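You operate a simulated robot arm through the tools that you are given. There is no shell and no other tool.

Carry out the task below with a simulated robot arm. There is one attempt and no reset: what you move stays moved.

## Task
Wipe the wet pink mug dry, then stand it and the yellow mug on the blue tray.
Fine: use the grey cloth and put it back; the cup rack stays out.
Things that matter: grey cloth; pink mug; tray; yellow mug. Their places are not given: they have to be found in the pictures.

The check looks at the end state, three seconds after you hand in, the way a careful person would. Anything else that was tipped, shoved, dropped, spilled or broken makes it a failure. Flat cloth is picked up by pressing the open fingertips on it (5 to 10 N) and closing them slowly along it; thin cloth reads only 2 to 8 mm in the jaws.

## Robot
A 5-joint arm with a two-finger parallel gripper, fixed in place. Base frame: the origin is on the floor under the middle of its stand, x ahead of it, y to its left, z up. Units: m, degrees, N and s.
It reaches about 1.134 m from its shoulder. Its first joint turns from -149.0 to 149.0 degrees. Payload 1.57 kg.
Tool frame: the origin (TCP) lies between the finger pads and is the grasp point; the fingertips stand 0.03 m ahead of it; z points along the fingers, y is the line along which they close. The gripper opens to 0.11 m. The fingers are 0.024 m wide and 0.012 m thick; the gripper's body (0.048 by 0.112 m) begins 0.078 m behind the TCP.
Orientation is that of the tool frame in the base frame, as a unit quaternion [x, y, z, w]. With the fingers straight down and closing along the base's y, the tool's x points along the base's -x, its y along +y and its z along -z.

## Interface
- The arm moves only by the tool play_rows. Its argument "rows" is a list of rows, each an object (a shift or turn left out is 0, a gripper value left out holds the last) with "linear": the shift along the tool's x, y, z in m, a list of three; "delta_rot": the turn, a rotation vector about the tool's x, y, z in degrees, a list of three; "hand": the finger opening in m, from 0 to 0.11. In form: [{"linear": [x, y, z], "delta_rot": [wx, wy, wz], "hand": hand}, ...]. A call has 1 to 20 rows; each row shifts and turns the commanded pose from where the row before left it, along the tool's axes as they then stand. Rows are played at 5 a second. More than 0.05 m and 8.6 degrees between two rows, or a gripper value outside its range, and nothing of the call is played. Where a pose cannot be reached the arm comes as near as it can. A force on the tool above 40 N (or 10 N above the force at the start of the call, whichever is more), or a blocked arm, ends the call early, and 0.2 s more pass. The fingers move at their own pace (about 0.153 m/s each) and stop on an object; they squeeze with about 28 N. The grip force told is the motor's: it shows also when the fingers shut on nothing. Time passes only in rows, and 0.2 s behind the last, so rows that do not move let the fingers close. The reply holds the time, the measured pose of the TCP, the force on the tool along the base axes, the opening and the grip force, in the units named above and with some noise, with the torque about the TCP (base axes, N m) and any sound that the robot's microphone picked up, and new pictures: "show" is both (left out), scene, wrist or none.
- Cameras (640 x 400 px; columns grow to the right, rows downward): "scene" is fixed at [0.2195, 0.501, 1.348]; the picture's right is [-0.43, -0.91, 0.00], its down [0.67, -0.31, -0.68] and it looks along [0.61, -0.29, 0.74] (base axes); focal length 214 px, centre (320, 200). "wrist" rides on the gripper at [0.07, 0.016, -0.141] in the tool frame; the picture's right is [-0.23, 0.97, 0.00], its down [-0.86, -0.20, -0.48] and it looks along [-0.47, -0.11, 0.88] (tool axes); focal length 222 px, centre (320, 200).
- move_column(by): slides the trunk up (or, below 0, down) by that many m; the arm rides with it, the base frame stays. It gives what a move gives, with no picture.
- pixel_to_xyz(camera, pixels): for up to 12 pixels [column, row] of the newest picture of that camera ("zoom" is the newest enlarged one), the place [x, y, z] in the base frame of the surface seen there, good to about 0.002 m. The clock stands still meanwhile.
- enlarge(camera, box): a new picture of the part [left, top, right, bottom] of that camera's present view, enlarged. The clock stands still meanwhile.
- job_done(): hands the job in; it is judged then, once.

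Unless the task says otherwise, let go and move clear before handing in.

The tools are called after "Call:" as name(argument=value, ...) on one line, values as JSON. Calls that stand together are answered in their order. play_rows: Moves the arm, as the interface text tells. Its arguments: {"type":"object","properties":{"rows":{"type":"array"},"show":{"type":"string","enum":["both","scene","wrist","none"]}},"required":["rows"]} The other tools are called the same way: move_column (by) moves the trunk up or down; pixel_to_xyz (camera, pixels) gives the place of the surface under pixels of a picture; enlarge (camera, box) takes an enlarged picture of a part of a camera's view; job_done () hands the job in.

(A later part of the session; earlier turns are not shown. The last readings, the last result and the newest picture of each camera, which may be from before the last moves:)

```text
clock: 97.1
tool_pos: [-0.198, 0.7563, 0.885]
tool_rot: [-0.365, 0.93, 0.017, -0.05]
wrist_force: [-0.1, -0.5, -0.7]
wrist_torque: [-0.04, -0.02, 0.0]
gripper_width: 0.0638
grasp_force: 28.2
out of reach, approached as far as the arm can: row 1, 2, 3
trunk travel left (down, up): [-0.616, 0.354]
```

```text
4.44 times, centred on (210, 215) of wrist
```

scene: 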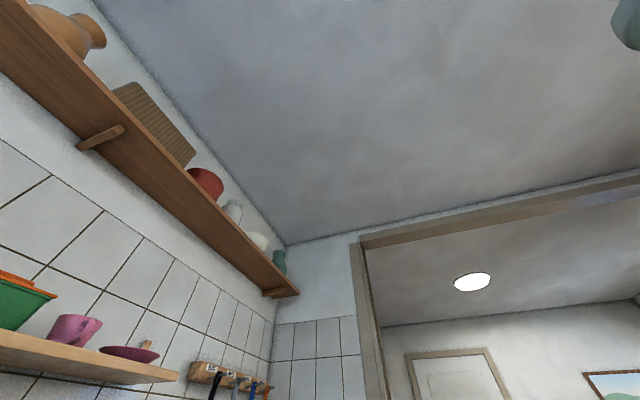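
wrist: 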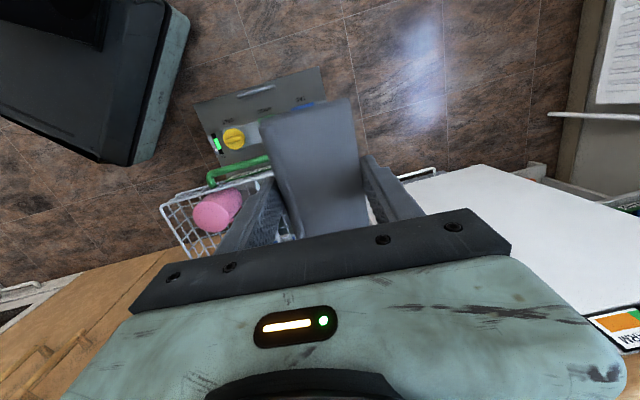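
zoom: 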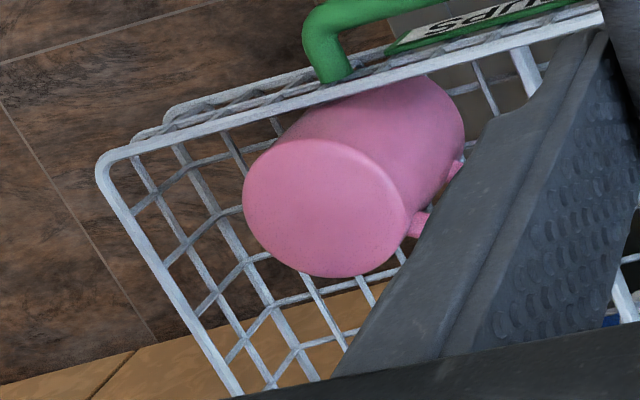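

No spots remain on the sides seen. For margin I'll do one more light scrub; first get the mug's place in this view.

Call:
pixel_to_xyz(camera="zoom", pixels=[[325, 210], [245, 195], [405, 225], [320, 140], [330, 277], [430, 110], [100, 160], [600, 15], [300, 80]])

```text
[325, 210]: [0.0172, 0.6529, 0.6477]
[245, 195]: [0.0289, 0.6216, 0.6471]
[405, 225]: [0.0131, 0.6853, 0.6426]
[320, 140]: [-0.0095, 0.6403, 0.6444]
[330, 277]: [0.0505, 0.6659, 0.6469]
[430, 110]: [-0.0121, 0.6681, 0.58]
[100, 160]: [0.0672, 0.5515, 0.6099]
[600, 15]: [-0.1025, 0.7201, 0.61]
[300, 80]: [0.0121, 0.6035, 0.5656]
```

Call:
play_rows(rows=[{"linear": [-0.008, -0.039, 0]}, {"linear": [-0.008, -0.039, 0]}, {"linear": [-0.008, -0.039, 0]}, {"linear": [-0.008, -0.039, 0]}, {"linear": [-0.008, -0.039, 0]}, {}], show="none")

Call:
move_column(by=-0.197)

```text
clock: 98.5
tool_pos: [-0.036, 0.64, 0.8842]
tool_rot: [-0.366, 0.929, 0.017, -0.05]
wrist_force: [-0.5, -0.3, -1.2]
wrist_torque: [0.02, -0.01, 0.0]
gripper_width: 0.0639
grasp_force: 28.2
out of reach, approached as far as the arm can: row 1, 2, 3, 5
trunk travel left (down, up): [-0.616, 0.354]
```

```text
clock: 100.7
tool_pos: [-0.0353, 0.6392, 0.6866]
tool_rot: [-0.366, 0.929, 0.017, -0.05]
wrist_force: [0.5, -0.5, -0.1]
wrist_torque: [0.01, 0.0, -0.01]
gripper_width: 0.0638
grasp_force: 28.2
trunk travel left (down, up): [-0.419, 0.551]
```

Call:
move_column(by=-0.0025)

```text
clock: 101.2
tool_pos: [-0.0355, 0.6404, 0.6863]
tool_rot: [-0.365, 0.929, 0.017, -0.05]
wrist_force: [0.7, 0.3, -0.6]
wrist_torque: [-0.03, 0.02, -0.03]
gripper_width: 0.0638
grasp_force: 28.3
trunk travel left (down, up): [-0.417, 0.553]
```

Call:
move_column(by=-0.0008)

```text
clock: 101.7
tool_pos: [-0.035, 0.6389, 0.6847]
tool_rot: [-0.366, 0.929, 0.017, -0.049]
wrist_force: [0.0, 0.3, 2.9]
wrist_torque: [0.03, -0.22, 0.03]
gripper_width: 0.0642
grasp_force: 27.4
trunk travel left (down, up): [-0.416, 0.554]
```

Call:
play_rows(rows=[{"linear": [0.009, 0, 0]}, {"linear": [0.009, 0, 0]}, {"linear": [-0.009, 0, 0]}, {"linear": [-0.009, 0, 0]}, {"linear": [0.009, 0, 0]}, {"linear": [0.009, 0, 0]}, {"linear": [-0.009, 0, 0]}, {"linear": [-0.009, 0, 0]}, {"linear": [0.009, 0, 0]}, {"linear": [0.009, 0, 0]}, {"linear": [-0.009, 0, 0]}, {"linear": [-0.009, 0, 0]}, {"linear": [0.009, 0, 0]}, {"linear": [0.009, 0, 0]}, {"linear": [-0.009, 0, 0]}, {"linear": [-0.009, 0, 0]}], show="none")

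```text
clock: 105.1
tool_pos: [-0.0358, 0.6396, 0.6845]
tool_rot: [-0.365, 0.93, 0.017, -0.05]
wrist_force: [0.4, 0.2, 0.3]
wrist_torque: [0.03, -0.05, -0.02]
gripper_width: 0.0638
grasp_force: 27.7
trunk travel left (down, up): [-0.416, 0.554]
```

Scrubbing done. Now I raise the column, level the cloth, and carry it back to its original place (TCP (0.3385,0.8474), same yaw).

Call:
move_column(by=0.31)

Call:
play_rows(rows=[{"delta_rot": [4, 0, 0]}, {"delta_rot": [0, -5, 0]}, {}], show="wrist")

Call:
enlarge(camera="wrist", box=[240, 0, 440, 150])

```text
clock: 108.2
tool_pos: [-0.037, 0.6395, 0.9947]
tool_rot: [-0.365, 0.929, 0.017, -0.049]
wrist_force: [-0.9, 0.7, -0.4]
wrist_torque: [0.02, 0.0, 0.01]
gripper_width: 0.0639
grasp_force: 28.2
trunk travel left (down, up): [-0.726, 0.244]
```

```text
clock: 109.0
tool_pos: [-0.0359, 0.6397, 0.9924]
tool_rot: [-0.368, 0.93, 0.001, 0.005]
wrist_force: [0.5, -0.2, -0.7]
wrist_torque: [0.02, -0.01, 0.06]
gripper_width: 0.0639
grasp_force: 27.6
trunk travel left (down, up): [-0.726, 0.244]
```

wrist: 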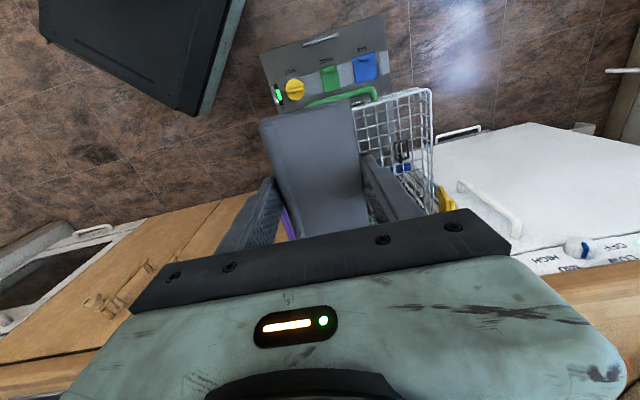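

```text
2.67 times, centred on (340, 75) of wrist
```

zoom: 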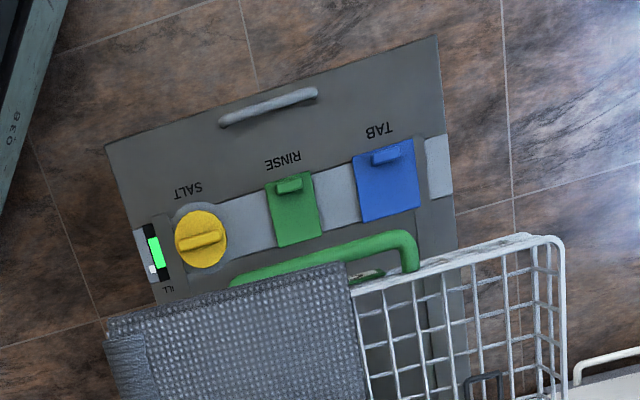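

Call:
play_rows(rows=[{"linear": [-0.0415, -0.0105, 0]}, {"linear": [-0.0415, -0.0105, 0]}, {"linear": [-0.0415, -0.0105, 0]}, {"linear": [-0.0415, -0.0105, 0]}, {"linear": [-0.0415, -0.0105, 0]}, {"linear": [-0.0415, -0.0105, 0]}, {"linear": [-0.0415, -0.0105, 0]}, {"linear": [-0.0415, -0.0105, 0]}, {"linear": [-0.0415, -0.0105, 0]}, {"linear": [-0.0415, -0.0104, 0]}, {}], show="wrist")

```text
clock: 111.4
tool_pos: [0.339, 0.8477, 0.9915]
tool_rot: [-0.368, 0.93, 0.0, 0.004]
wrist_force: [0.1, -0.3, 0.1]
wrist_torque: [0.02, -0.02, 0.0]
gripper_width: 0.0639
grasp_force: 27.8
out of reach, approached as far as the arm can: row 4
trunk travel left (down, up): [-0.726, 0.244]
```

wrist: 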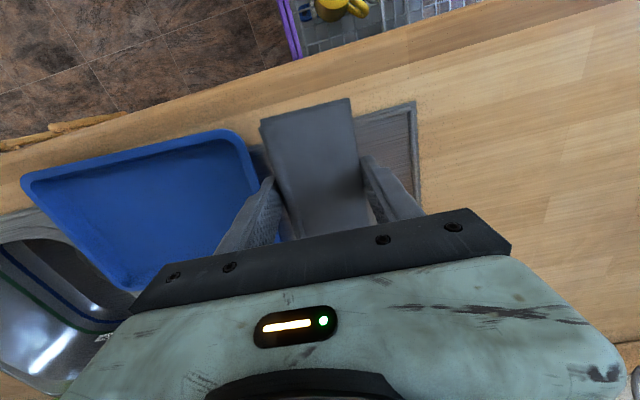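

Over the original place. Lowering to just above the drainer.

Call:
move_column(by=-0.053)

```text
clock: 112.3
tool_pos: [0.3393, 0.8465, 0.9404]
tool_rot: [-0.367, 0.93, 0.0, 0.003]
wrist_force: [-0.6, -0.3, 0.0]
wrist_torque: [-0.02, -0.01, -0.02]
gripper_width: 0.0638
grasp_force: 28.1
trunk travel left (down, up): [-0.673, 0.297]
```

Call:
move_column(by=-0.002)

```text
clock: 112.8
tool_pos: [0.3398, 0.8473, 0.9374]
tool_rot: [-0.367, 0.93, 0.0, 0.003]
wrist_force: [-0.6, -0.2, -0.3]
wrist_torque: [-0.02, -0.02, 0.01]
gripper_width: 0.064
grasp_force: 27.7
trunk travel left (down, up): [-0.671, 0.299]
```

Call:
move_column(by=-0.001)

```text
clock: 113.4
tool_pos: [0.3405, 0.8471, 0.9369]
tool_rot: [-0.368, 0.93, 0.0, 0.004]
wrist_force: [-0.1, 0.4, -0.5]
wrist_torque: [-0.03, -0.02, 0.01]
gripper_width: 0.0639
grasp_force: 27.8
trunk travel left (down, up): [-0.67, 0.3]
```

Call:
move_column(by=-0.001)

```text
clock: 113.9
tool_pos: [0.3404, 0.8468, 0.9365]
tool_rot: [-0.367, 0.93, 0.002, 0.004]
wrist_force: [0.3, 1.0, 2.6]
wrist_torque: [0.09, 0.14, -0.05]
gripper_width: 0.0641
grasp_force: 27.5
trunk travel left (down, up): [-0.669, 0.301]
```

Contact 2.6 N: the cloth rests on the drainer. I'll open the fingers gently to 0.09 and rise.

Call:
play_rows(rows=[{"hand": 0.07}, {"hand": 0.08}, {"hand": 0.09}, {}], show="none")

Call:
move_column(by=0.14)

Call:
play_rows(rows=[{}], show="wrist")

Call:
enlarge(camera="wrist", box=[200, 80, 440, 230])

```text
clock: 114.9
tool_pos: [0.3403, 0.8473, 0.9354]
tool_rot: [-0.368, 0.93, 0.0, 0.003]
wrist_force: [0.7, 0.7, -0.5]
wrist_torque: [0.02, -0.01, 0.0]
gripper_width: 0.0902
grasp_force: 0.0
trunk travel left (down, up): [-0.669, 0.301]
```

```text
clock: 116.5
tool_pos: [0.3405, 0.8473, 1.0756]
tool_rot: [-0.367, 0.93, 0.0, 0.004]
wrist_force: [-0.3, -0.2, 0.3]
wrist_torque: [-0.02, -0.02, 0.02]
gripper_width: 0.0901
grasp_force: 0.1
trunk travel left (down, up): [-0.809, 0.161]
```

```text
clock: 116.9
tool_pos: [0.3395, 0.8461, 1.0761]
tool_rot: [-0.368, 0.93, 0.001, 0.004]
wrist_force: [0.3, 0.8, 0.1]
wrist_torque: [-0.02, 0.0, -0.03]
gripper_width: 0.0896
grasp_force: 0.0
trunk travel left (down, up): [-0.809, 0.161]
```

wrist: 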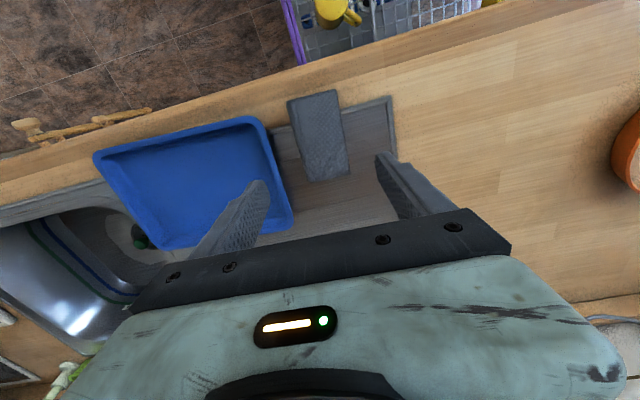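

```text
2.67 times, centred on (320, 155) of wrist
```

zoom: 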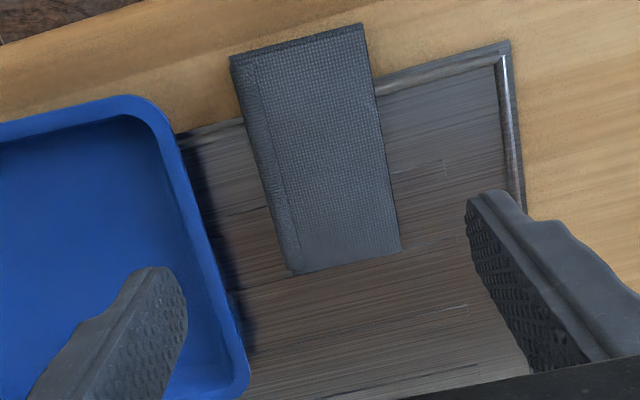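

The cloth lies back in its original place. Next I go back over the rack to look at the pink mug before gripping it.

Call:
play_rows(rows=[{"linear": [0.048, 0.0132, 0], "hand": 0.11}, {"linear": [0.048, 0.0132, 0]}, {"linear": [0.048, 0.0132, 0]}, {"linear": [0.048, 0.0132, 0]}, {"linear": [0.048, 0.0132, 0]}, {}], show="none")

Call:
move_column(by=-0.15)

Call:
play_rows(rows=[{}], show="wrist")

Call:
enlarge(camera="wrist", box=[220, 0, 460, 150])

```text
clock: 118.3
tool_pos: [0.1181, 0.7314, 1.0755]
tool_rot: [-0.367, 0.93, 0.0, 0.004]
wrist_force: [-0.2, -0.5, 0.0]
wrist_torque: [0.0, -0.04, -0.01]
gripper_width: 0.1101
grasp_force: 0.1
trunk travel left (down, up): [-0.809, 0.161]
```

```text
clock: 120.1
tool_pos: [0.1184, 0.7314, 0.9264]
tool_rot: [-0.367, 0.93, 0.0, 0.004]
wrist_force: [-1.1, 0.3, -0.2]
wrist_torque: [-0.04, 0.0, -0.01]
gripper_width: 0.1099
grasp_force: 0.1
trunk travel left (down, up): [-0.659, 0.311]
```

```text
clock: 120.5
tool_pos: [0.1193, 0.7304, 0.9259]
tool_rot: [-0.367, 0.93, 0.0, 0.004]
wrist_force: [0.6, -0.9, -0.5]
wrist_torque: [0.04, -0.04, 0.03]
gripper_width: 0.11
grasp_force: 0.1
trunk travel left (down, up): [-0.659, 0.311]
```

wrist: 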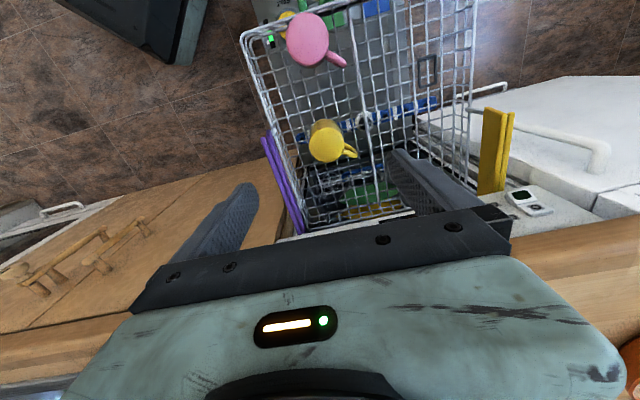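

```text
2.67 times, centred on (340, 75) of wrist
```

zoom: 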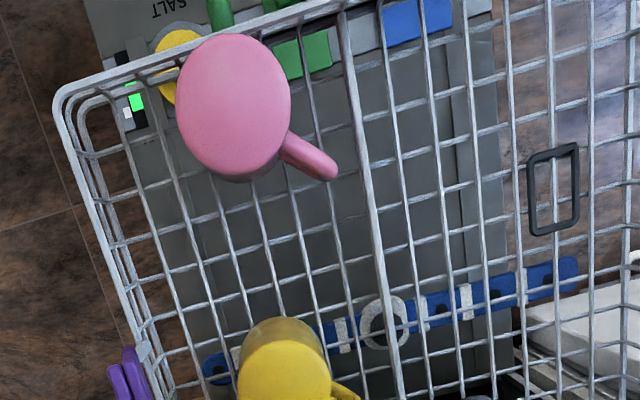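

Call:
pixel_to_xyz(camera="zoom", pixels=[[180, 112], [288, 95], [232, 38], [242, 166], [326, 170], [300, 152], [234, 102], [215, 10], [340, 160], [375, 200], [288, 360], [240, 380]])

Call:
enlarge(camera="wrist", box=[270, 0, 360, 75])

```text
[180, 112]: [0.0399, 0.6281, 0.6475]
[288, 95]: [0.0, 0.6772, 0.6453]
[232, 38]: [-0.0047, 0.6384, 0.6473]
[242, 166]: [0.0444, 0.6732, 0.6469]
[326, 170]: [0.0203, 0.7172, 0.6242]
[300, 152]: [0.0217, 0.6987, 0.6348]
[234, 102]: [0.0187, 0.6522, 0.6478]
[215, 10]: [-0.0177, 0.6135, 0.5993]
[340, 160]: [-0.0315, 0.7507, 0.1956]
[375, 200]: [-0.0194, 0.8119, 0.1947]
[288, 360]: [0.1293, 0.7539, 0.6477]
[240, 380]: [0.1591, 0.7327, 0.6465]
```

```text
5.33 times, centred on (315, 38) of wrist
```

zoom: 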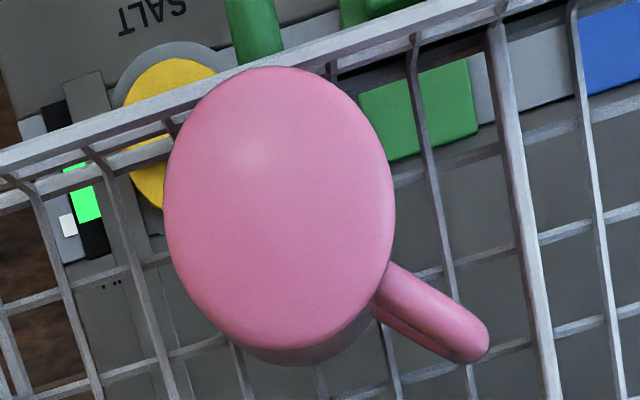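

Pink mug centre ≈(0.020, 0.654), base z 0.648, handle at azimuth 90°. Fingers closing along azimuth 133° clear the front wall and the handle. I'll move above it and lower to just over its base.

Call:
play_rows(rows=[{"linear": [0.0416, 0.0041, 0]}, {"linear": [0.0416, 0.0041, 0]}, {"linear": [0.0415, 0.0041, 0]}, {}], show="none")

Call:
move_column(by=-0.22)

Call:
play_rows(rows=[{}], show="wrist")

Call:
enlarge(camera="wrist", box=[200, 80, 440, 260])

```text
clock: 121.5
tool_pos: [0.0192, 0.655, 0.9265]
tool_rot: [-0.367, 0.93, 0.0, 0.003]
wrist_force: [0.2, -0.4, -0.5]
wrist_torque: [0.0, -0.02, -0.02]
gripper_width: 0.1099
grasp_force: 0.1
trunk travel left (down, up): [-0.659, 0.311]
```

```text
clock: 123.8
tool_pos: [0.02, 0.6548, 0.7057]
tool_rot: [-0.367, 0.93, 0.001, 0.003]
wrist_force: [0.0, 1.1, -0.2]
wrist_torque: [-0.03, 0.05, -0.03]
gripper_width: 0.1099
grasp_force: 0.2
trunk travel left (down, up): [-0.439, 0.531]
```

```text
clock: 124.2
tool_pos: [0.0196, 0.654, 0.7045]
tool_rot: [-0.367, 0.93, 0.001, 0.004]
wrist_force: [-0.5, -0.4, 0.0]
wrist_torque: [0.02, -0.01, 0.01]
gripper_width: 0.1098
grasp_force: 0.0
trunk travel left (down, up): [-0.439, 0.531]
```

wrist: 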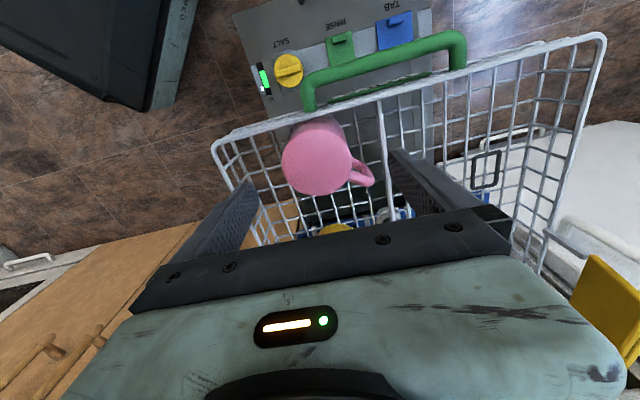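

```text
2.22 times, centred on (320, 170) of wrist
```

zoom: 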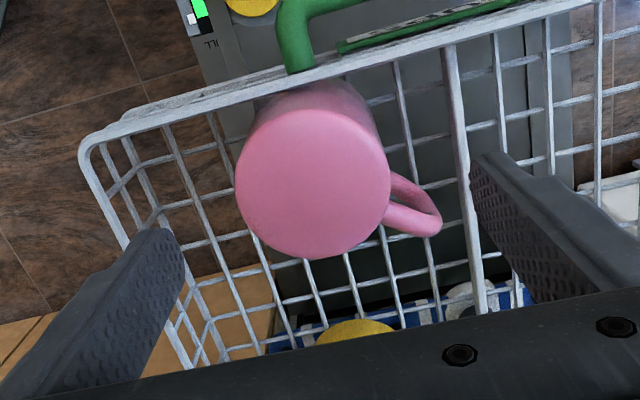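

Mug sits between the fingers, handle clear of the right one. I'll lower 7.5 cm and then close.

Call:
move_column(by=-0.075)

Call:
play_rows(rows=[{"hand": 0.095}, {"hand": 0.085}, {"hand": 0.078}, {"hand": 0.07}, {"hand": 0.06}, {"hand": 0.05}, {}], show="wrist")

```text
clock: 125.3
tool_pos: [0.0195, 0.6549, 0.6306]
tool_rot: [-0.367, 0.93, 0.0, 0.004]
wrist_force: [-0.3, 0.5, -0.5]
wrist_torque: [0.0, 0.0, 0.01]
gripper_width: 0.1099
grasp_force: 0.0
trunk travel left (down, up): [-0.364, 0.606]
```

```text
clock: 126.9
tool_pos: [0.0201, 0.6547, 0.6306]
tool_rot: [-0.368, 0.93, 0.0, 0.003]
wrist_force: [-0.1, -0.2, 1.1]
wrist_torque: [-0.03, -0.07, 0.0]
gripper_width: 0.0689
grasp_force: 28.5
trunk travel left (down, up): [-0.364, 0.606]
```

wrist: 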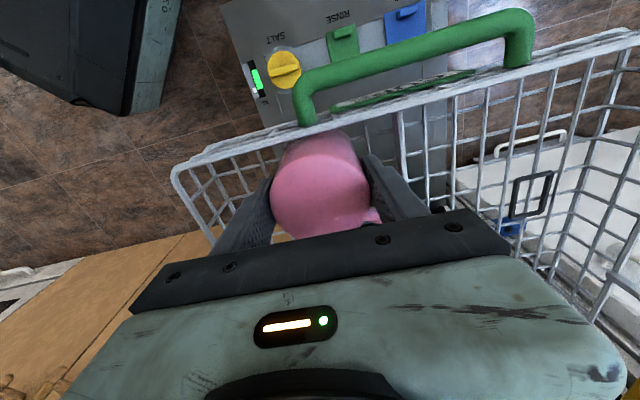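

Grip holds at 0.069 m, 28.5 N. I'll lift it 5 cm first and check.

Call:
move_column(by=0.05)

Call:
play_rows(rows=[{}], show="wrist")

```text
clock: 127.9
tool_pos: [0.02, 0.6535, 0.6805]
tool_rot: [-0.368, 0.93, 0.0, 0.004]
wrist_force: [0.2, -0.3, -1.7]
wrist_torque: [-0.06, -0.01, -0.02]
gripper_width: 0.0688
grasp_force: 28.3
trunk travel left (down, up): [-0.414, 0.556]
```

```text
clock: 128.3
tool_pos: [0.0195, 0.655, 0.681]
tool_rot: [-0.367, 0.93, 0.0, 0.003]
wrist_force: [0.3, 0.3, -2.2]
wrist_torque: [-0.03, 0.01, -0.01]
gripper_width: 0.0689
grasp_force: 28.4
trunk travel left (down, up): [-0.414, 0.556]
```

wrist: 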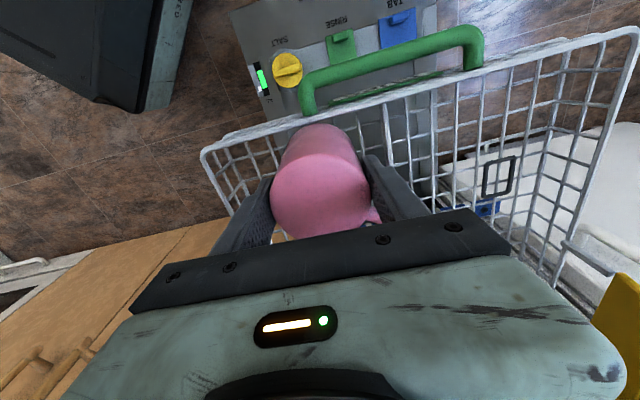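

The mug hangs well (≈2 N). I'll raise it high above counter level.

Call:
move_column(by=0.38)

```text
clock: 131.9
tool_pos: [0.0199, 0.6547, 1.0606]
tool_rot: [-0.367, 0.93, 0.0, 0.003]
wrist_force: [0.0, 0.6, -2.3]
wrist_torque: [-0.05, 0.02, -0.03]
gripper_width: 0.0688
grasp_force: 28.3
trunk travel left (down, up): [-0.794, 0.176]
```

Call:
play_rows(rows=[{"linear": [-0.0346, -0.0291, 0]}, {"linear": [-0.0346, -0.0291, 0]}, {"linear": [-0.0346, -0.0291, 0]}, {"linear": [-0.0346, -0.0291, 0]}, {"linear": [-0.0346, -0.0291, 0]}, {"linear": [-0.0346, -0.0291, 0]}, {"linear": [-0.0346, -0.0291, 0]}, {"linear": [-0.0346, -0.0291, 0]}, {"linear": [-0.0346, -0.0291, 0]}, {"linear": [-0.0346, -0.0291, 0]}, {"linear": [-0.0348, -0.0295, 0]}, {"delta_rot": [0, 0, 7.73]}, {"delta_rot": [0, 0, 7.73]}, {"delta_rot": [0, 0, 7.73]}, {"delta_rot": [0, 0, 7.73]}, {"delta_rot": [0, 0, 7.73]}, {"delta_rot": [0, 0, 7.73]}, {}], show="wrist")

```text
clock: 135.7
tool_pos: [0.5168, 0.6816, 1.06]
tool_rot: [0.029, 1.0, 0.002, 0.003]
wrist_force: [-0.6, -0.2, -2.5]
wrist_torque: [0.0, 0.01, 0.0]
gripper_width: 0.0688
grasp_force: 27.5
out of reach, approached as far as the arm can: row 8
trunk travel left (down, up): [-0.794, 0.176]
```

wrist: 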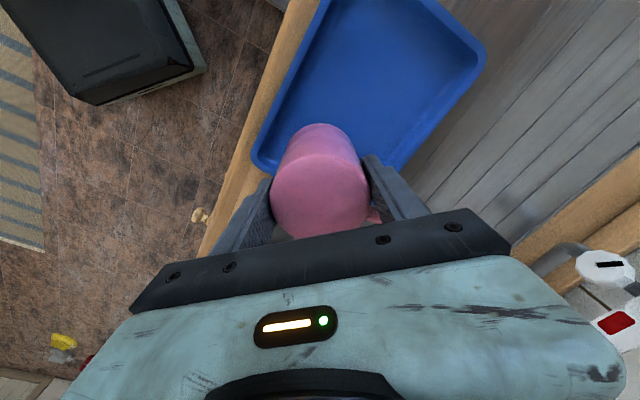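

Over the tray's left-front part, handle turned toward the wall (43°). I'll check tray edges under it and lower to just above the tray floor.

Call:
pixel_to_xyz(camera="wrist", pixels=[[255, 165], [272, 160], [330, 10], [480, 60], [420, 100], [350, 80], [400, 160], [290, 130]])

Call:
move_column(by=-0.068)

```text
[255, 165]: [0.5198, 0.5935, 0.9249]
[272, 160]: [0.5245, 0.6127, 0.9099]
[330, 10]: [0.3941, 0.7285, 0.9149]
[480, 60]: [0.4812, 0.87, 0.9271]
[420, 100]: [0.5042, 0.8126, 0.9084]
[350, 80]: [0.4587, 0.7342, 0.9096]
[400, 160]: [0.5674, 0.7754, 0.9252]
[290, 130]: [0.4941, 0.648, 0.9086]
```

```text
clock: 136.8
tool_pos: [0.5162, 0.6801, 0.9923]
tool_rot: [0.029, 1.0, 0.002, 0.003]
wrist_force: [-0.8, -1.0, -3.0]
wrist_torque: [0.01, 0.01, 0.03]
gripper_width: 0.0691
grasp_force: 28.1
trunk travel left (down, up): [-0.726, 0.244]
```

Call:
move_column(by=-0.0045)

```text
clock: 137.3
tool_pos: [0.5169, 0.6806, 0.9872]
tool_rot: [0.029, 1.0, 0.002, 0.003]
wrist_force: [-0.1, 0.5, -2.3]
wrist_torque: [-0.02, 0.03, 0.0]
gripper_width: 0.0688
grasp_force: 27.5
trunk travel left (down, up): [-0.722, 0.248]
```

Call:
move_column(by=-0.0015)

```text
clock: 137.8
tool_pos: [0.517, 0.6805, 0.9867]
tool_rot: [0.028, 1.0, 0.001, 0.002]
wrist_force: [1.2, 0.1, -2.1]
wrist_torque: [-0.01, 0.01, -0.02]
gripper_width: 0.0691
grasp_force: 28.7
trunk travel left (down, up): [-0.72, 0.25]
```

Call:
move_column(by=-0.0015)

```text
clock: 138.4
tool_pos: [0.5159, 0.6814, 0.9852]
tool_rot: [0.028, 1.0, 0.002, 0.003]
wrist_force: [0.5, 0.4, -2.5]
wrist_torque: [0.0, 0.01, -0.02]
gripper_width: 0.069
grasp_force: 27.7
trunk travel left (down, up): [-0.719, 0.251]
```

Call:
move_column(by=-0.0015)

```text
clock: 138.9
tool_pos: [0.5168, 0.6796, 0.9837]
tool_rot: [0.029, 1.0, 0.001, 0.002]
wrist_force: [-1.2, 1.1, -3.3]
wrist_torque: [-0.01, 0.03, -0.02]
gripper_width: 0.0688
grasp_force: 28.1
trunk travel left (down, up): [-0.717, 0.253]
```

Call:
move_column(by=-0.0015)

```text
clock: 139.4
tool_pos: [0.5173, 0.6803, 0.9851]
tool_rot: [0.029, 1.0, 0.003, 0.004]
wrist_force: [3.7, 4.3, 11.2]
wrist_torque: [0.0, -0.26, 0.1]
gripper_width: 0.0688
grasp_force: 28.1
trunk travel left (down, up): [-0.716, 0.254]
```

Contact with the tray floor. I'll ease off 1 mm and release.

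Call:
move_column(by=0.001)

Call:
play_rows(rows=[{"hand": 0.075}, {"hand": 0.085}, {"hand": 0.1}, {"hand": 0.105}, {}], show="wrist")

```text
clock: 139.9
tool_pos: [0.5151, 0.6811, 0.9841]
tool_rot: [0.029, 1.0, 0.001, 0.003]
wrist_force: [-0.8, 0.9, -1.1]
wrist_torque: [-0.02, 0.0, 0.0]
gripper_width: 0.0689
grasp_force: 27.6
trunk travel left (down, up): [-0.717, 0.253]
```

```text
clock: 141.1
tool_pos: [0.516, 0.6806, 0.983]
tool_rot: [0.029, 1.0, 0.002, 0.003]
wrist_force: [0.8, 0.4, -0.6]
wrist_torque: [-0.02, 0.01, -0.07]
gripper_width: 0.1053
grasp_force: 0.1
trunk travel left (down, up): [-0.717, 0.253]
```

wrist: 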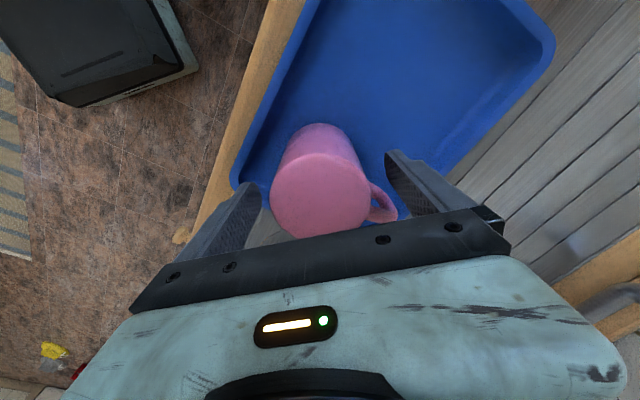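

The pink mug stands upside down on the tray. To turn it right way up I'll regrip it from the side: first rise, back off and yaw the tool.

Call:
move_column(by=0.1)

Call:
play_rows(rows=[{"linear": [0.0321, -0.0342, 0], "hand": 0.1}, {"linear": [0.0321, -0.0342, 0]}, {"linear": [0.0321, -0.0342, 0]}, {"linear": [0.0321, -0.0342, 0]}, {"linear": [0.0321, -0.0342, 0]}, {"linear": [0.0321, -0.0342, 0]}, {"linear": [0.0321, -0.0342, 0]}, {"delta_rot": [0, 0, -7.82]}, {"delta_rot": [0, 0, -7.82]}, {"delta_rot": [0, 0, -7.82]}, {"delta_rot": [0, 0, -7.82]}, {"delta_rot": [0, 0, -7.82]}, {"delta_rot": [0, 0, -7.8]}, {}], show="wrist")

```text
clock: 142.4
tool_pos: [0.517, 0.6812, 1.0831]
tool_rot: [0.029, 1.0, 0.002, 0.002]
wrist_force: [0.1, 0.6, -0.5]
wrist_torque: [0.05, 0.01, -0.02]
gripper_width: 0.1052
grasp_force: 0.0
trunk travel left (down, up): [-0.817, 0.153]
```

```text
clock: 145.4
tool_pos: [0.2859, 0.4691, 1.0834]
tool_rot: [-0.372, 0.928, 0.0, 0.002]
wrist_force: [0.4, 0.0, -0.5]
wrist_torque: [0.0, 0.0, 0.0]
gripper_width: 0.0999
grasp_force: 0.1
out of reach, approached as far as the arm can: row 7
trunk travel left (down, up): [-0.817, 0.153]
```

wrist: 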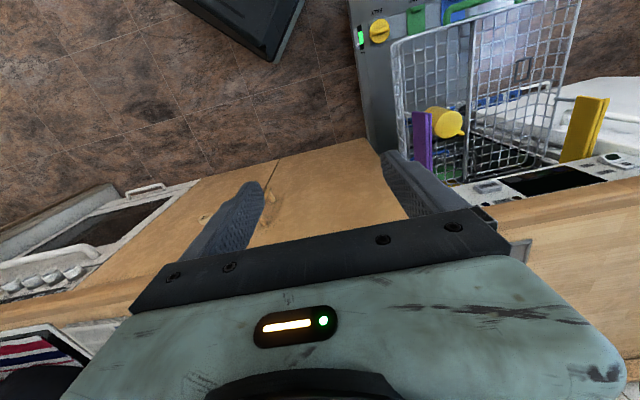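

Now I pitch the tool up to horizontal about the wrist (camera below), pointing toward the wall.

Call:
play_rows(rows=[{"linear": [-0.0335, 0, -0.0024], "delta_rot": [0, -8.18, 0]}, {"linear": [-0.0335, 0, -0.0024], "delta_rot": [0, -8.18, 0]}, {"linear": [-0.0335, 0, -0.0024], "delta_rot": [0, -8.18, 0]}, {"linear": [-0.0335, 0, -0.0024], "delta_rot": [0, -8.18, 0]}, {"linear": [-0.0335, 0, -0.0024], "delta_rot": [0, -8.18, 0]}, {"linear": [-0.0335, 0, -0.0024], "delta_rot": [0, -8.18, 0]}, {"linear": [-0.0335, 0, -0.0024], "delta_rot": [0, -8.18, 0]}, {"linear": [-0.0335, 0, -0.0024], "delta_rot": [0, -8.18, 0]}, {"linear": [-0.0335, 0, -0.0024], "delta_rot": [0, -8.18, 0]}, {"linear": [-0.0335, 0, -0.0024], "delta_rot": [0, -8.18, 0]}, {"linear": [-0.0335, 0, -0.0024], "delta_rot": [0, -8.2, 0]}, {}], show="both")

```text
clock: 148.0
tool_pos: [0.4563, 0.6328, 1.3228]
tool_rot: [-0.262, 0.654, 0.263, 0.659]
wrist_force: [-0.2, -0.1, 0.2]
wrist_torque: [0.01, 0.0, 0.03]
gripper_width: 0.0998
grasp_force: 0.1
out of reach, approached as far as the arm can: row 5
trunk travel left (down, up): [-0.817, 0.153]
```

scene: 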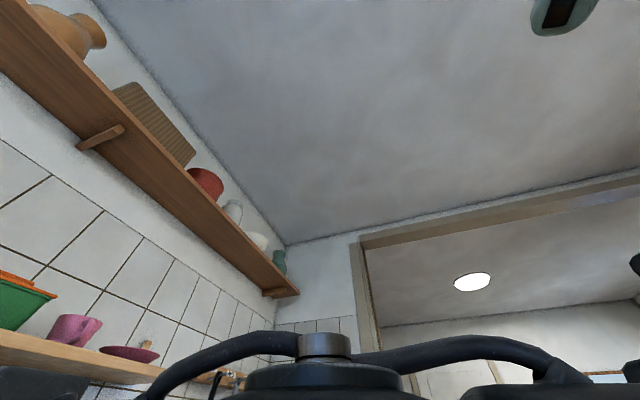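
wrist: 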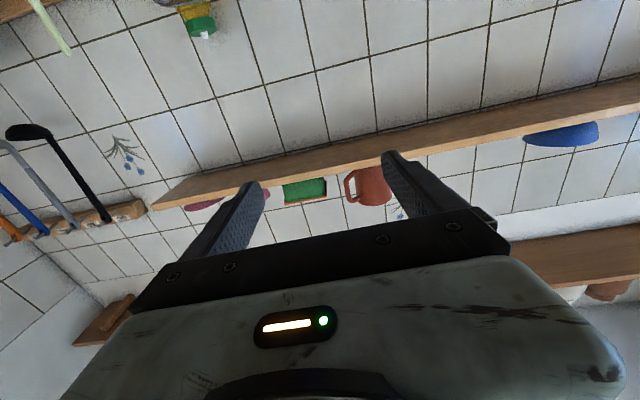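

The tool is horizontal (azimuth 43.6°). Now I'll test a 180° roll in free space, which also brings the camera on top for the grasp.

Call:
play_rows(rows=[{"delta_rot": [0, 0, 8.5]}, {"delta_rot": [0, 0, 8.5]}, {"delta_rot": [0, 0, 8.5]}, {"delta_rot": [0, 0, 8.5]}, {"delta_rot": [0, 0, 8.5]}, {"delta_rot": [0, 0, 8.5]}, {"delta_rot": [0, 0, 8.5]}, {"delta_rot": [0, 0, 8.5]}, {"delta_rot": [0, 0, 8.5]}, {"delta_rot": [0, 0, 8.5]}, {"delta_rot": [0, 0, 8.5]}, {"delta_rot": [0, 0, 8.5]}, {"delta_rot": [0, 0, 8.5]}, {"delta_rot": [0, 0, 8.5]}, {"delta_rot": [0, 0, 8.5]}, {"delta_rot": [0, 0, 8.5]}, {"delta_rot": [0, 0, 8.5]}, {"delta_rot": [0, 0, 8.5]}, {"delta_rot": [0, 0, 8.5]}, {"delta_rot": [0, 0, 8.5]}], show="wrist")

```text
clock: 152.2
tool_pos: [0.5661, 0.5589, 1.2989]
tool_rot: [0.647, 0.362, 0.639, -0.205]
wrist_force: [0.9, -0.6, -0.5]
wrist_torque: [-0.03, 0.01, 0.01]
gripper_width: 0.1001
grasp_force: 0.1
out of reach, approached as far as the arm can: row 11, 12, 13, 14, 15, 16, 17, 18, 19, 20
trunk travel left (down, up): [-0.817, 0.153]
```

wrist: 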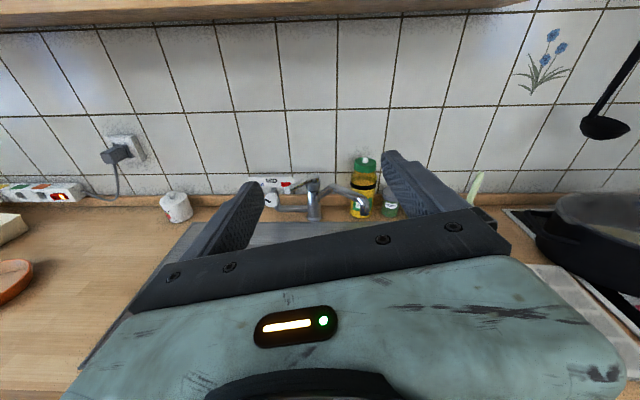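

The roll hit a limit after ~90° in this direction (pose drifted). I'll roll back the other way and see.

Call:
play_rows(rows=[{"delta_rot": [0, 0, -8.5]}, {"delta_rot": [0, 0, -8.5]}, {"delta_rot": [0, 0, -8.5]}, {"delta_rot": [0, 0, -8.5]}, {"delta_rot": [0, 0, -8.5]}, {"delta_rot": [0, 0, -8.5]}, {"delta_rot": [0, 0, -8.5]}, {"delta_rot": [0, 0, -8.5]}, {"delta_rot": [0, 0, -8.5]}, {"delta_rot": [0, 0, -8.5]}, {"delta_rot": [0, 0, -8.5]}, {"delta_rot": [0, 0, -8.5]}, {"delta_rot": [0, 0, -8.5]}, {"delta_rot": [0, 0, -8.5]}, {"delta_rot": [0, 0, -8.5]}, {"delta_rot": [0, 0, -8.5]}, {"delta_rot": [0, 0, -8.5]}, {"delta_rot": [0, 0, -8.5]}, {"delta_rot": [0, 0, -8.5]}, {"delta_rot": [0, 0, -8.5]}], show="wrist")

```text
clock: 156.4
tool_pos: [0.5661, 0.559, 1.2974]
tool_rot: [-0.302, 0.677, 0.254, 0.622]
wrist_force: [0.2, 0.2, -1.2]
wrist_torque: [-0.02, 0.01, -0.01]
gripper_width: 0.1001
grasp_force: 0.1
trunk travel left (down, up): [-0.817, 0.153]
```

wrist: 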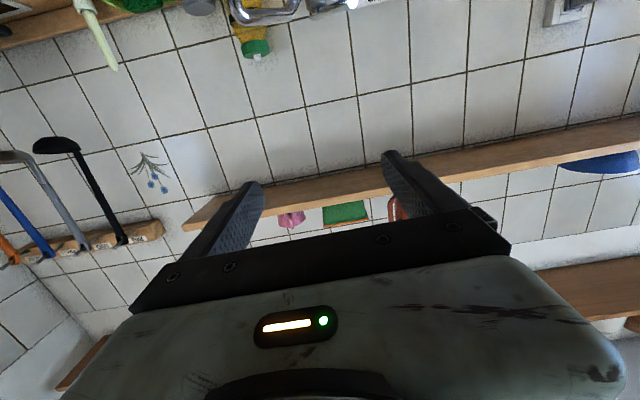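

Rolling back 170° here worked without a limit, so the roll is feasible from this arm configuration. I'll move the TCP back in front of the mug and straighten the tool, watching for limits.

Call:
play_rows(rows=[{"linear": [0, 0.0414, -0.0075]}, {"linear": [0, 0.0414, -0.0075]}, {"linear": [0, 0.0414, -0.0075]}, {}], show="none")

```text
clock: 157.4
tool_pos: [0.464, 0.6326, 1.298]
tool_rot: [-0.302, 0.678, 0.254, 0.62]
wrist_force: [-0.1, 0.0, 0.2]
wrist_torque: [0.0, 0.01, -0.01]
gripper_width: 0.0999
grasp_force: 0.1
out of reach, approached as far as the arm can: row 1
trunk travel left (down, up): [-0.817, 0.153]
```

Call:
play_rows(rows=[{"linear": [-0.0238, 0, -0.0012], "delta_rot": [0, -5.7, 0]}, {"delta_rot": [2.6, 0, 0]}, {}], show="none")

```text
clock: 158.2
tool_pos: [0.4647, 0.6329, 1.3204]
tool_rot: [-0.273, 0.652, 0.254, 0.66]
wrist_force: [0.7, -0.7, 0.1]
wrist_torque: [-0.05, 0.0, 0.01]
gripper_width: 0.0999
grasp_force: 0.0
trunk travel left (down, up): [-0.817, 0.153]
```

Tool is horizontal again at (0.465, 0.633). I'll test the +180° roll from this configuration in free air.

Call:
play_rows(rows=[{"delta_rot": [0, 0, 8.5]}, {"delta_rot": [0, 0, 8.5]}, {"delta_rot": [0, 0, 8.5]}, {"delta_rot": [0, 0, 8.5]}, {"delta_rot": [0, 0, 8.5]}, {"delta_rot": [0, 0, 8.5]}, {"delta_rot": [0, 0, 8.5]}, {"delta_rot": [0, 0, 8.5]}, {"delta_rot": [0, 0, 8.5]}, {"delta_rot": [0, 0, 8.5]}, {"delta_rot": [0, 0, 8.5]}, {"delta_rot": [0, 0, 8.5]}, {"delta_rot": [0, 0, 8.5]}, {"delta_rot": [0, 0, 8.5]}, {"delta_rot": [0, 0, 8.5]}, {"delta_rot": [0, 0, 8.5]}, {"delta_rot": [0, 0, 8.5]}, {"delta_rot": [0, 0, 8.5]}, {"delta_rot": [0, 0, 8.5]}, {"delta_rot": [0, 0, 8.5]}], show="wrist")

```text
clock: 162.4
tool_pos: [0.5668, 0.5583, 1.2992]
tool_rot: [0.64, 0.369, 0.644, -0.197]
wrist_force: [0.3, 0.7, 0.2]
wrist_torque: [0.02, -0.03, 0.03]
gripper_width: 0.1002
grasp_force: 0.0
out of reach, approached as far as the arm can: row 11, 12, 13, 14, 15, 16, 17, 18, 19, 20
trunk travel left (down, up): [-0.817, 0.153]
```

wrist: 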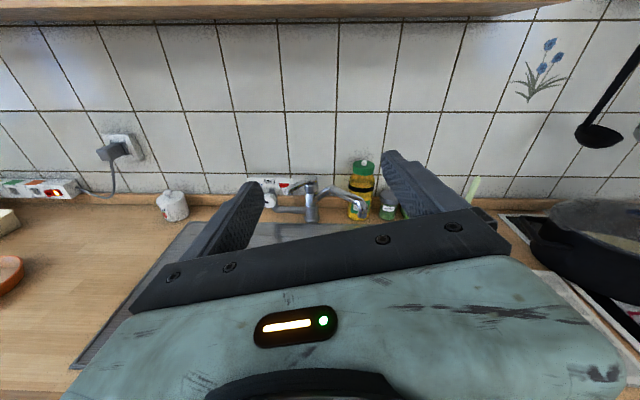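

The limit again comes at ~+90° in this direction; the other roll direction should be free. I'll try translating back in this camera-up pose to see if the arm finds a better configuration.

Call:
play_rows(rows=[{"linear": [0, -0.0414, 0.0]}, {"linear": [0, -0.0414, 0]}, {"linear": [0, -0.0414, 0]}, {}], show="none")

```text
clock: 163.4
tool_pos: [0.5494, 0.581, 1.2995]
tool_rot: [0.634, 0.381, 0.64, -0.208]
wrist_force: [-0.6, -0.1, -0.3]
wrist_torque: [0.02, 0.01, 0.0]
gripper_width: 0.0999
grasp_force: 0.0
out of reach, approached as far as the arm can: row 1, 2, 3
trunk travel left (down, up): [-0.817, 0.153]
```

No switch. I'll roll back −170° to the camera-down pose, then return to the mug's front.

Call:
play_rows(rows=[{"delta_rot": [0, 0, -8.5]}, {"delta_rot": [0, 0, -8.5]}, {"delta_rot": [0, 0, -8.5]}, {"delta_rot": [0, 0, -8.5]}, {"delta_rot": [0, 0, -8.5]}, {"delta_rot": [0, 0, -8.5]}, {"delta_rot": [0, 0, -8.5]}, {"delta_rot": [0, 0, -8.5]}, {"delta_rot": [0, 0, -8.5]}, {"delta_rot": [0, 0, -8.5]}, {"delta_rot": [0, 0, -8.5]}, {"delta_rot": [0, 0, -8.5]}, {"delta_rot": [0, 0, -8.5]}, {"delta_rot": [0, 0, -8.5]}, {"delta_rot": [0, 0, -8.5]}, {"delta_rot": [0, 0, -8.5]}, {"delta_rot": [0, 0, -8.5]}, {"delta_rot": [0, 0, -8.5]}, {"delta_rot": [0, 0, -8.5]}, {"delta_rot": [0, 0, -8.5]}], show="none")

```text
clock: 167.6
tool_pos: [0.5612, 0.5709, 1.3001]
tool_rot: [-0.309, 0.671, 0.248, 0.626]
wrist_force: [0.8, 0.3, 0.0]
wrist_torque: [0.01, -0.01, 0.04]
gripper_width: 0.1001
grasp_force: 0.1
out of reach, approached as far as the arm can: row 1
trunk travel left (down, up): [-0.817, 0.153]
```

Camera-down again without limits. I'll continue rolling in the negative direction from here as a test.

Call:
play_rows(rows=[{"delta_rot": [0, 0, -8.5]}, {"delta_rot": [0, 0, -8.5]}, {"delta_rot": [0, 0, -8.5]}, {"delta_rot": [0, 0, -8.5]}, {"delta_rot": [0, 0, -8.5]}, {"delta_rot": [0, 0, -8.5]}, {"delta_rot": [0, 0, -8.5]}, {"delta_rot": [0, 0, -8.5]}, {"delta_rot": [0, 0, -8.5]}, {"delta_rot": [0, 0, -8.5]}, {"delta_rot": [0, 0, -8.5]}, {"delta_rot": [0, 0, -8.5]}, {"delta_rot": [0, 0, -8.5]}, {"delta_rot": [0, 0, -8.5]}, {"delta_rot": [0, 0, -8.5]}, {"delta_rot": [0, 0, -8.5]}, {"delta_rot": [0, 0, -8.5]}, {"delta_rot": [0, 0, -8.5]}, {"delta_rot": [0, 0, -8.5]}, {"delta_rot": [0, 0, -8.5]}], show="wrist")

```text
clock: 171.8
tool_pos: [0.5614, 0.5718, 1.2985]
tool_rot: [0.696, 0.25, 0.602, -0.302]
wrist_force: [0.2, -1.9, -0.1]
wrist_torque: [-0.01, -0.02, -0.03]
gripper_width: 0.1004
grasp_force: 0.1
trunk travel left (down, up): [-0.817, 0.153]
```

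wrist: 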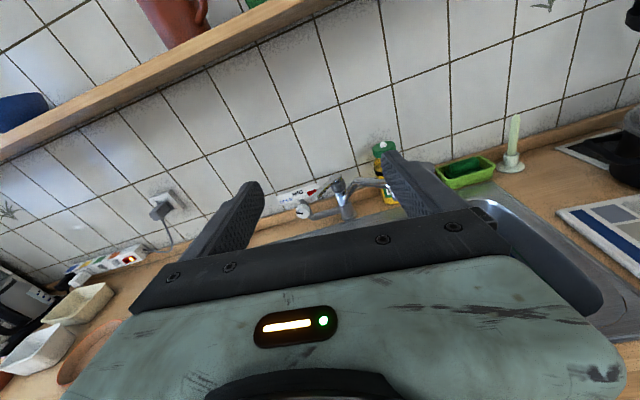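

The negative roll works: camera-up pose reached with no limit. I'll straighten the tool (level, azimuth 43.6°, roll true).

Call:
play_rows(rows=[{"delta_rot": [0, 0, -6.9]}, {"linear": [0.0225, 0, -0.0011], "delta_rot": [0, 5.4, 0]}, {"delta_rot": [-2.8, 0, 0]}, {}], show="none")

```text
clock: 172.8
tool_pos: [0.5627, 0.5706, 1.3154]
tool_rot: [0.662, 0.271, 0.646, -0.266]
wrist_force: [0.3, -0.1, -0.1]
wrist_torque: [-0.01, 0.02, -0.03]
gripper_width: 0.1001
grasp_force: 0.0
out of reach, approached as far as the arm can: row 2
trunk travel left (down, up): [-0.817, 0.153]
```

Call:
play_rows(rows=[{"linear": [0.0054, 0, 0], "delta_rot": [0, 1.3, 0]}, {"delta_rot": [-1.0, 0, 0]}, {"linear": [0, -0.0376, -0.0106]}, {"linear": [0, -0.0376, -0.0106]}, {"linear": [0, -0.0376, -0.0106]}, {}], show="wrist")

```text
clock: 174.2
tool_pos: [0.4611, 0.6322, 1.3268]
tool_rot: [0.652, 0.251, 0.667, -0.259]
wrist_force: [-0.5, -0.1, -0.5]
wrist_torque: [-0.04, 0.04, -0.02]
gripper_width: 0.0999
grasp_force: 0.1
out of reach, approached as far as the arm can: row 2
trunk travel left (down, up): [-0.817, 0.153]
```

wrist: 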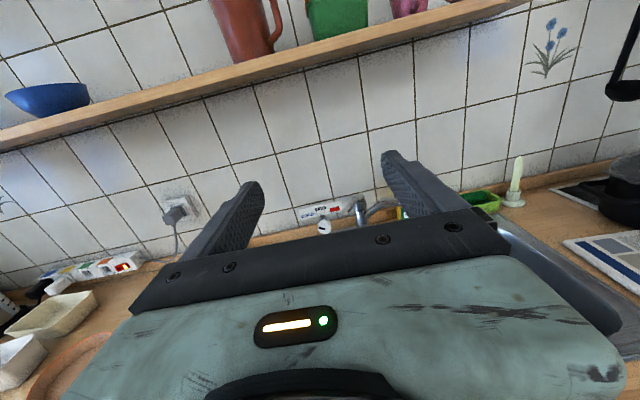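

The tool is level, camera up, pointing at the mug. I'll trim the elevation by −1.4° and lower toward mug height in stages.

Call:
play_rows(rows=[{"linear": [-0.0058, 0, 0], "delta_rot": [0, -1.4, 0]}, {}], show="none")

Call:
move_column(by=-0.28)

Call:
play_rows(rows=[{}], show="wrist")

```text
clock: 174.8
tool_pos: [0.4622, 0.6312, 1.3211]
tool_rot: [0.66, 0.255, 0.659, -0.256]
wrist_force: [0.6, -0.1, -0.2]
wrist_torque: [-0.01, -0.01, 0.01]
gripper_width: 0.1001
grasp_force: 0.0
trunk travel left (down, up): [-0.817, 0.153]
```

```text
clock: 177.7
tool_pos: [0.4627, 0.6325, 1.041]
tool_rot: [0.66, 0.255, 0.658, -0.257]
wrist_force: [-0.2, 0.3, -0.5]
wrist_torque: [0.0, 0.01, 0.0]
gripper_width: 0.1001
grasp_force: 0.1
trunk travel left (down, up): [-0.537, 0.433]
```

```text
clock: 178.1
tool_pos: [0.4624, 0.6327, 1.0419]
tool_rot: [0.66, 0.255, 0.659, -0.257]
wrist_force: [0.0, 0.6, 0.6]
wrist_torque: [0.05, -0.05, -0.02]
gripper_width: 0.1001
grasp_force: 0.1
trunk travel left (down, up): [-0.537, 0.433]
```

wrist: 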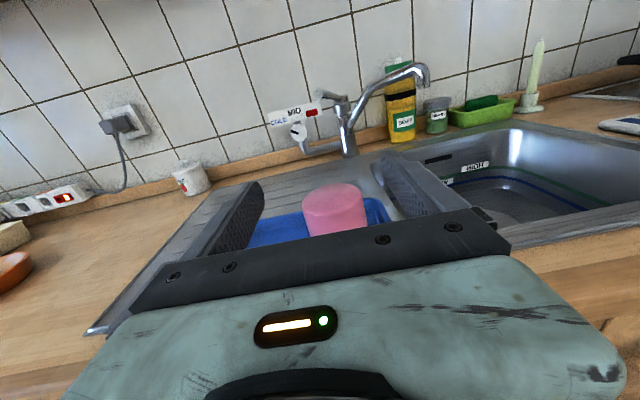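

Mug is centred between the fingers in view. I'll measure it to set the final approach.

Call:
pixel_to_xyz(camera="wrist", pixels=[[334, 195], [305, 200], [364, 198], [334, 186], [336, 212], [310, 220], [360, 215], [270, 235], [395, 215], [240, 235]])

Call:
enlarge(camera="wrist", box=[230, 140, 430, 250])

```text
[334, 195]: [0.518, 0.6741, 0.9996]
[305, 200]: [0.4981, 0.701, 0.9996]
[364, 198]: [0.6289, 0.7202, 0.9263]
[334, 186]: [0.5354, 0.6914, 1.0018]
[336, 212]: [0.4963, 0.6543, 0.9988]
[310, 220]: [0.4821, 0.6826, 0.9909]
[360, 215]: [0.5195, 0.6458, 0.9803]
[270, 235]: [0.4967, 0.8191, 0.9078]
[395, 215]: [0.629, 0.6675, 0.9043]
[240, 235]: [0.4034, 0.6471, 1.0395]
```

```text
3.20 times, centred on (330, 195) of wrist
```

zoom: 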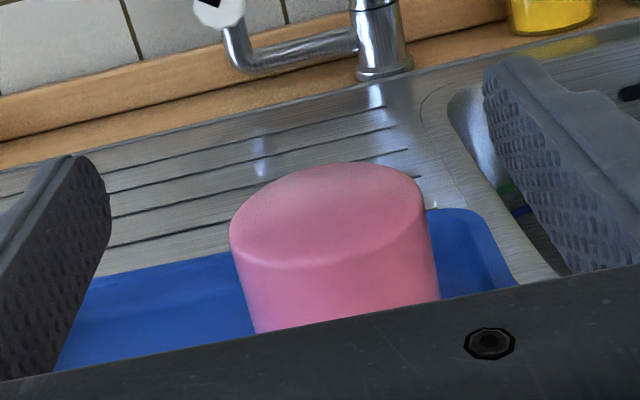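

Mug centre is at about n'=0.84, lateral 0.135, base top z 1.0005. Lowering to its mid-height (0.954).

Call:
move_column(by=-0.087)

Call:
play_rows(rows=[{}], show="wrist")

Call:
enlarge(camera="wrist", box=[200, 80, 440, 250])

```text
clock: 179.3
tool_pos: [0.4627, 0.6322, 0.9542]
tool_rot: [0.66, 0.254, 0.659, -0.256]
wrist_force: [-0.1, -0.6, 0.7]
wrist_torque: [-0.02, -0.04, 0.0]
gripper_width: 0.1001
grasp_force: 0.0
trunk travel left (down, up): [-0.45, 0.52]
```

```text
clock: 179.7
tool_pos: [0.4615, 0.6325, 0.9555]
tool_rot: [0.66, 0.255, 0.658, -0.257]
wrist_force: [0.3, 0.6, 0.1]
wrist_torque: [0.02, 0.01, 0.0]
gripper_width: 0.0997
grasp_force: 0.2
trunk travel left (down, up): [-0.45, 0.52]
```

wrist: 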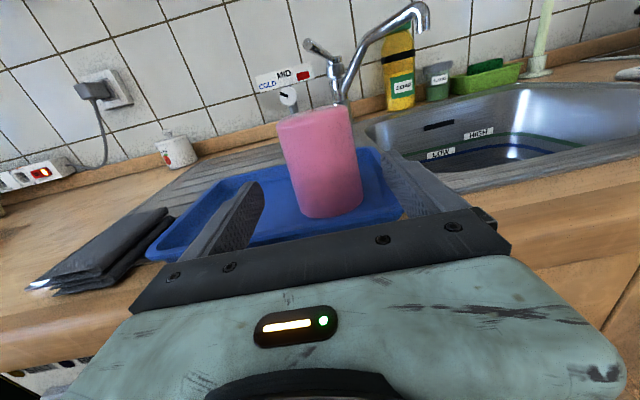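

```text
2.35 times, centred on (320, 165) of wrist
```

zoom: 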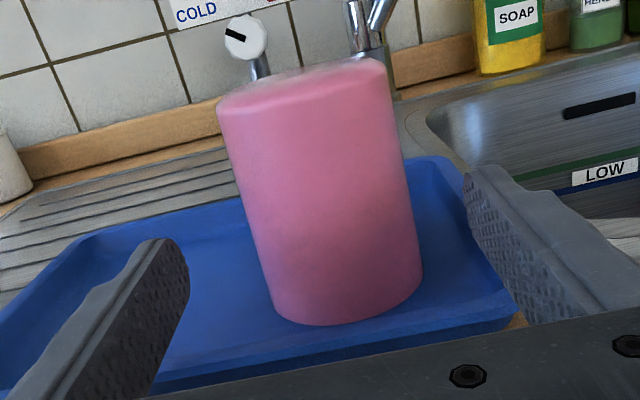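

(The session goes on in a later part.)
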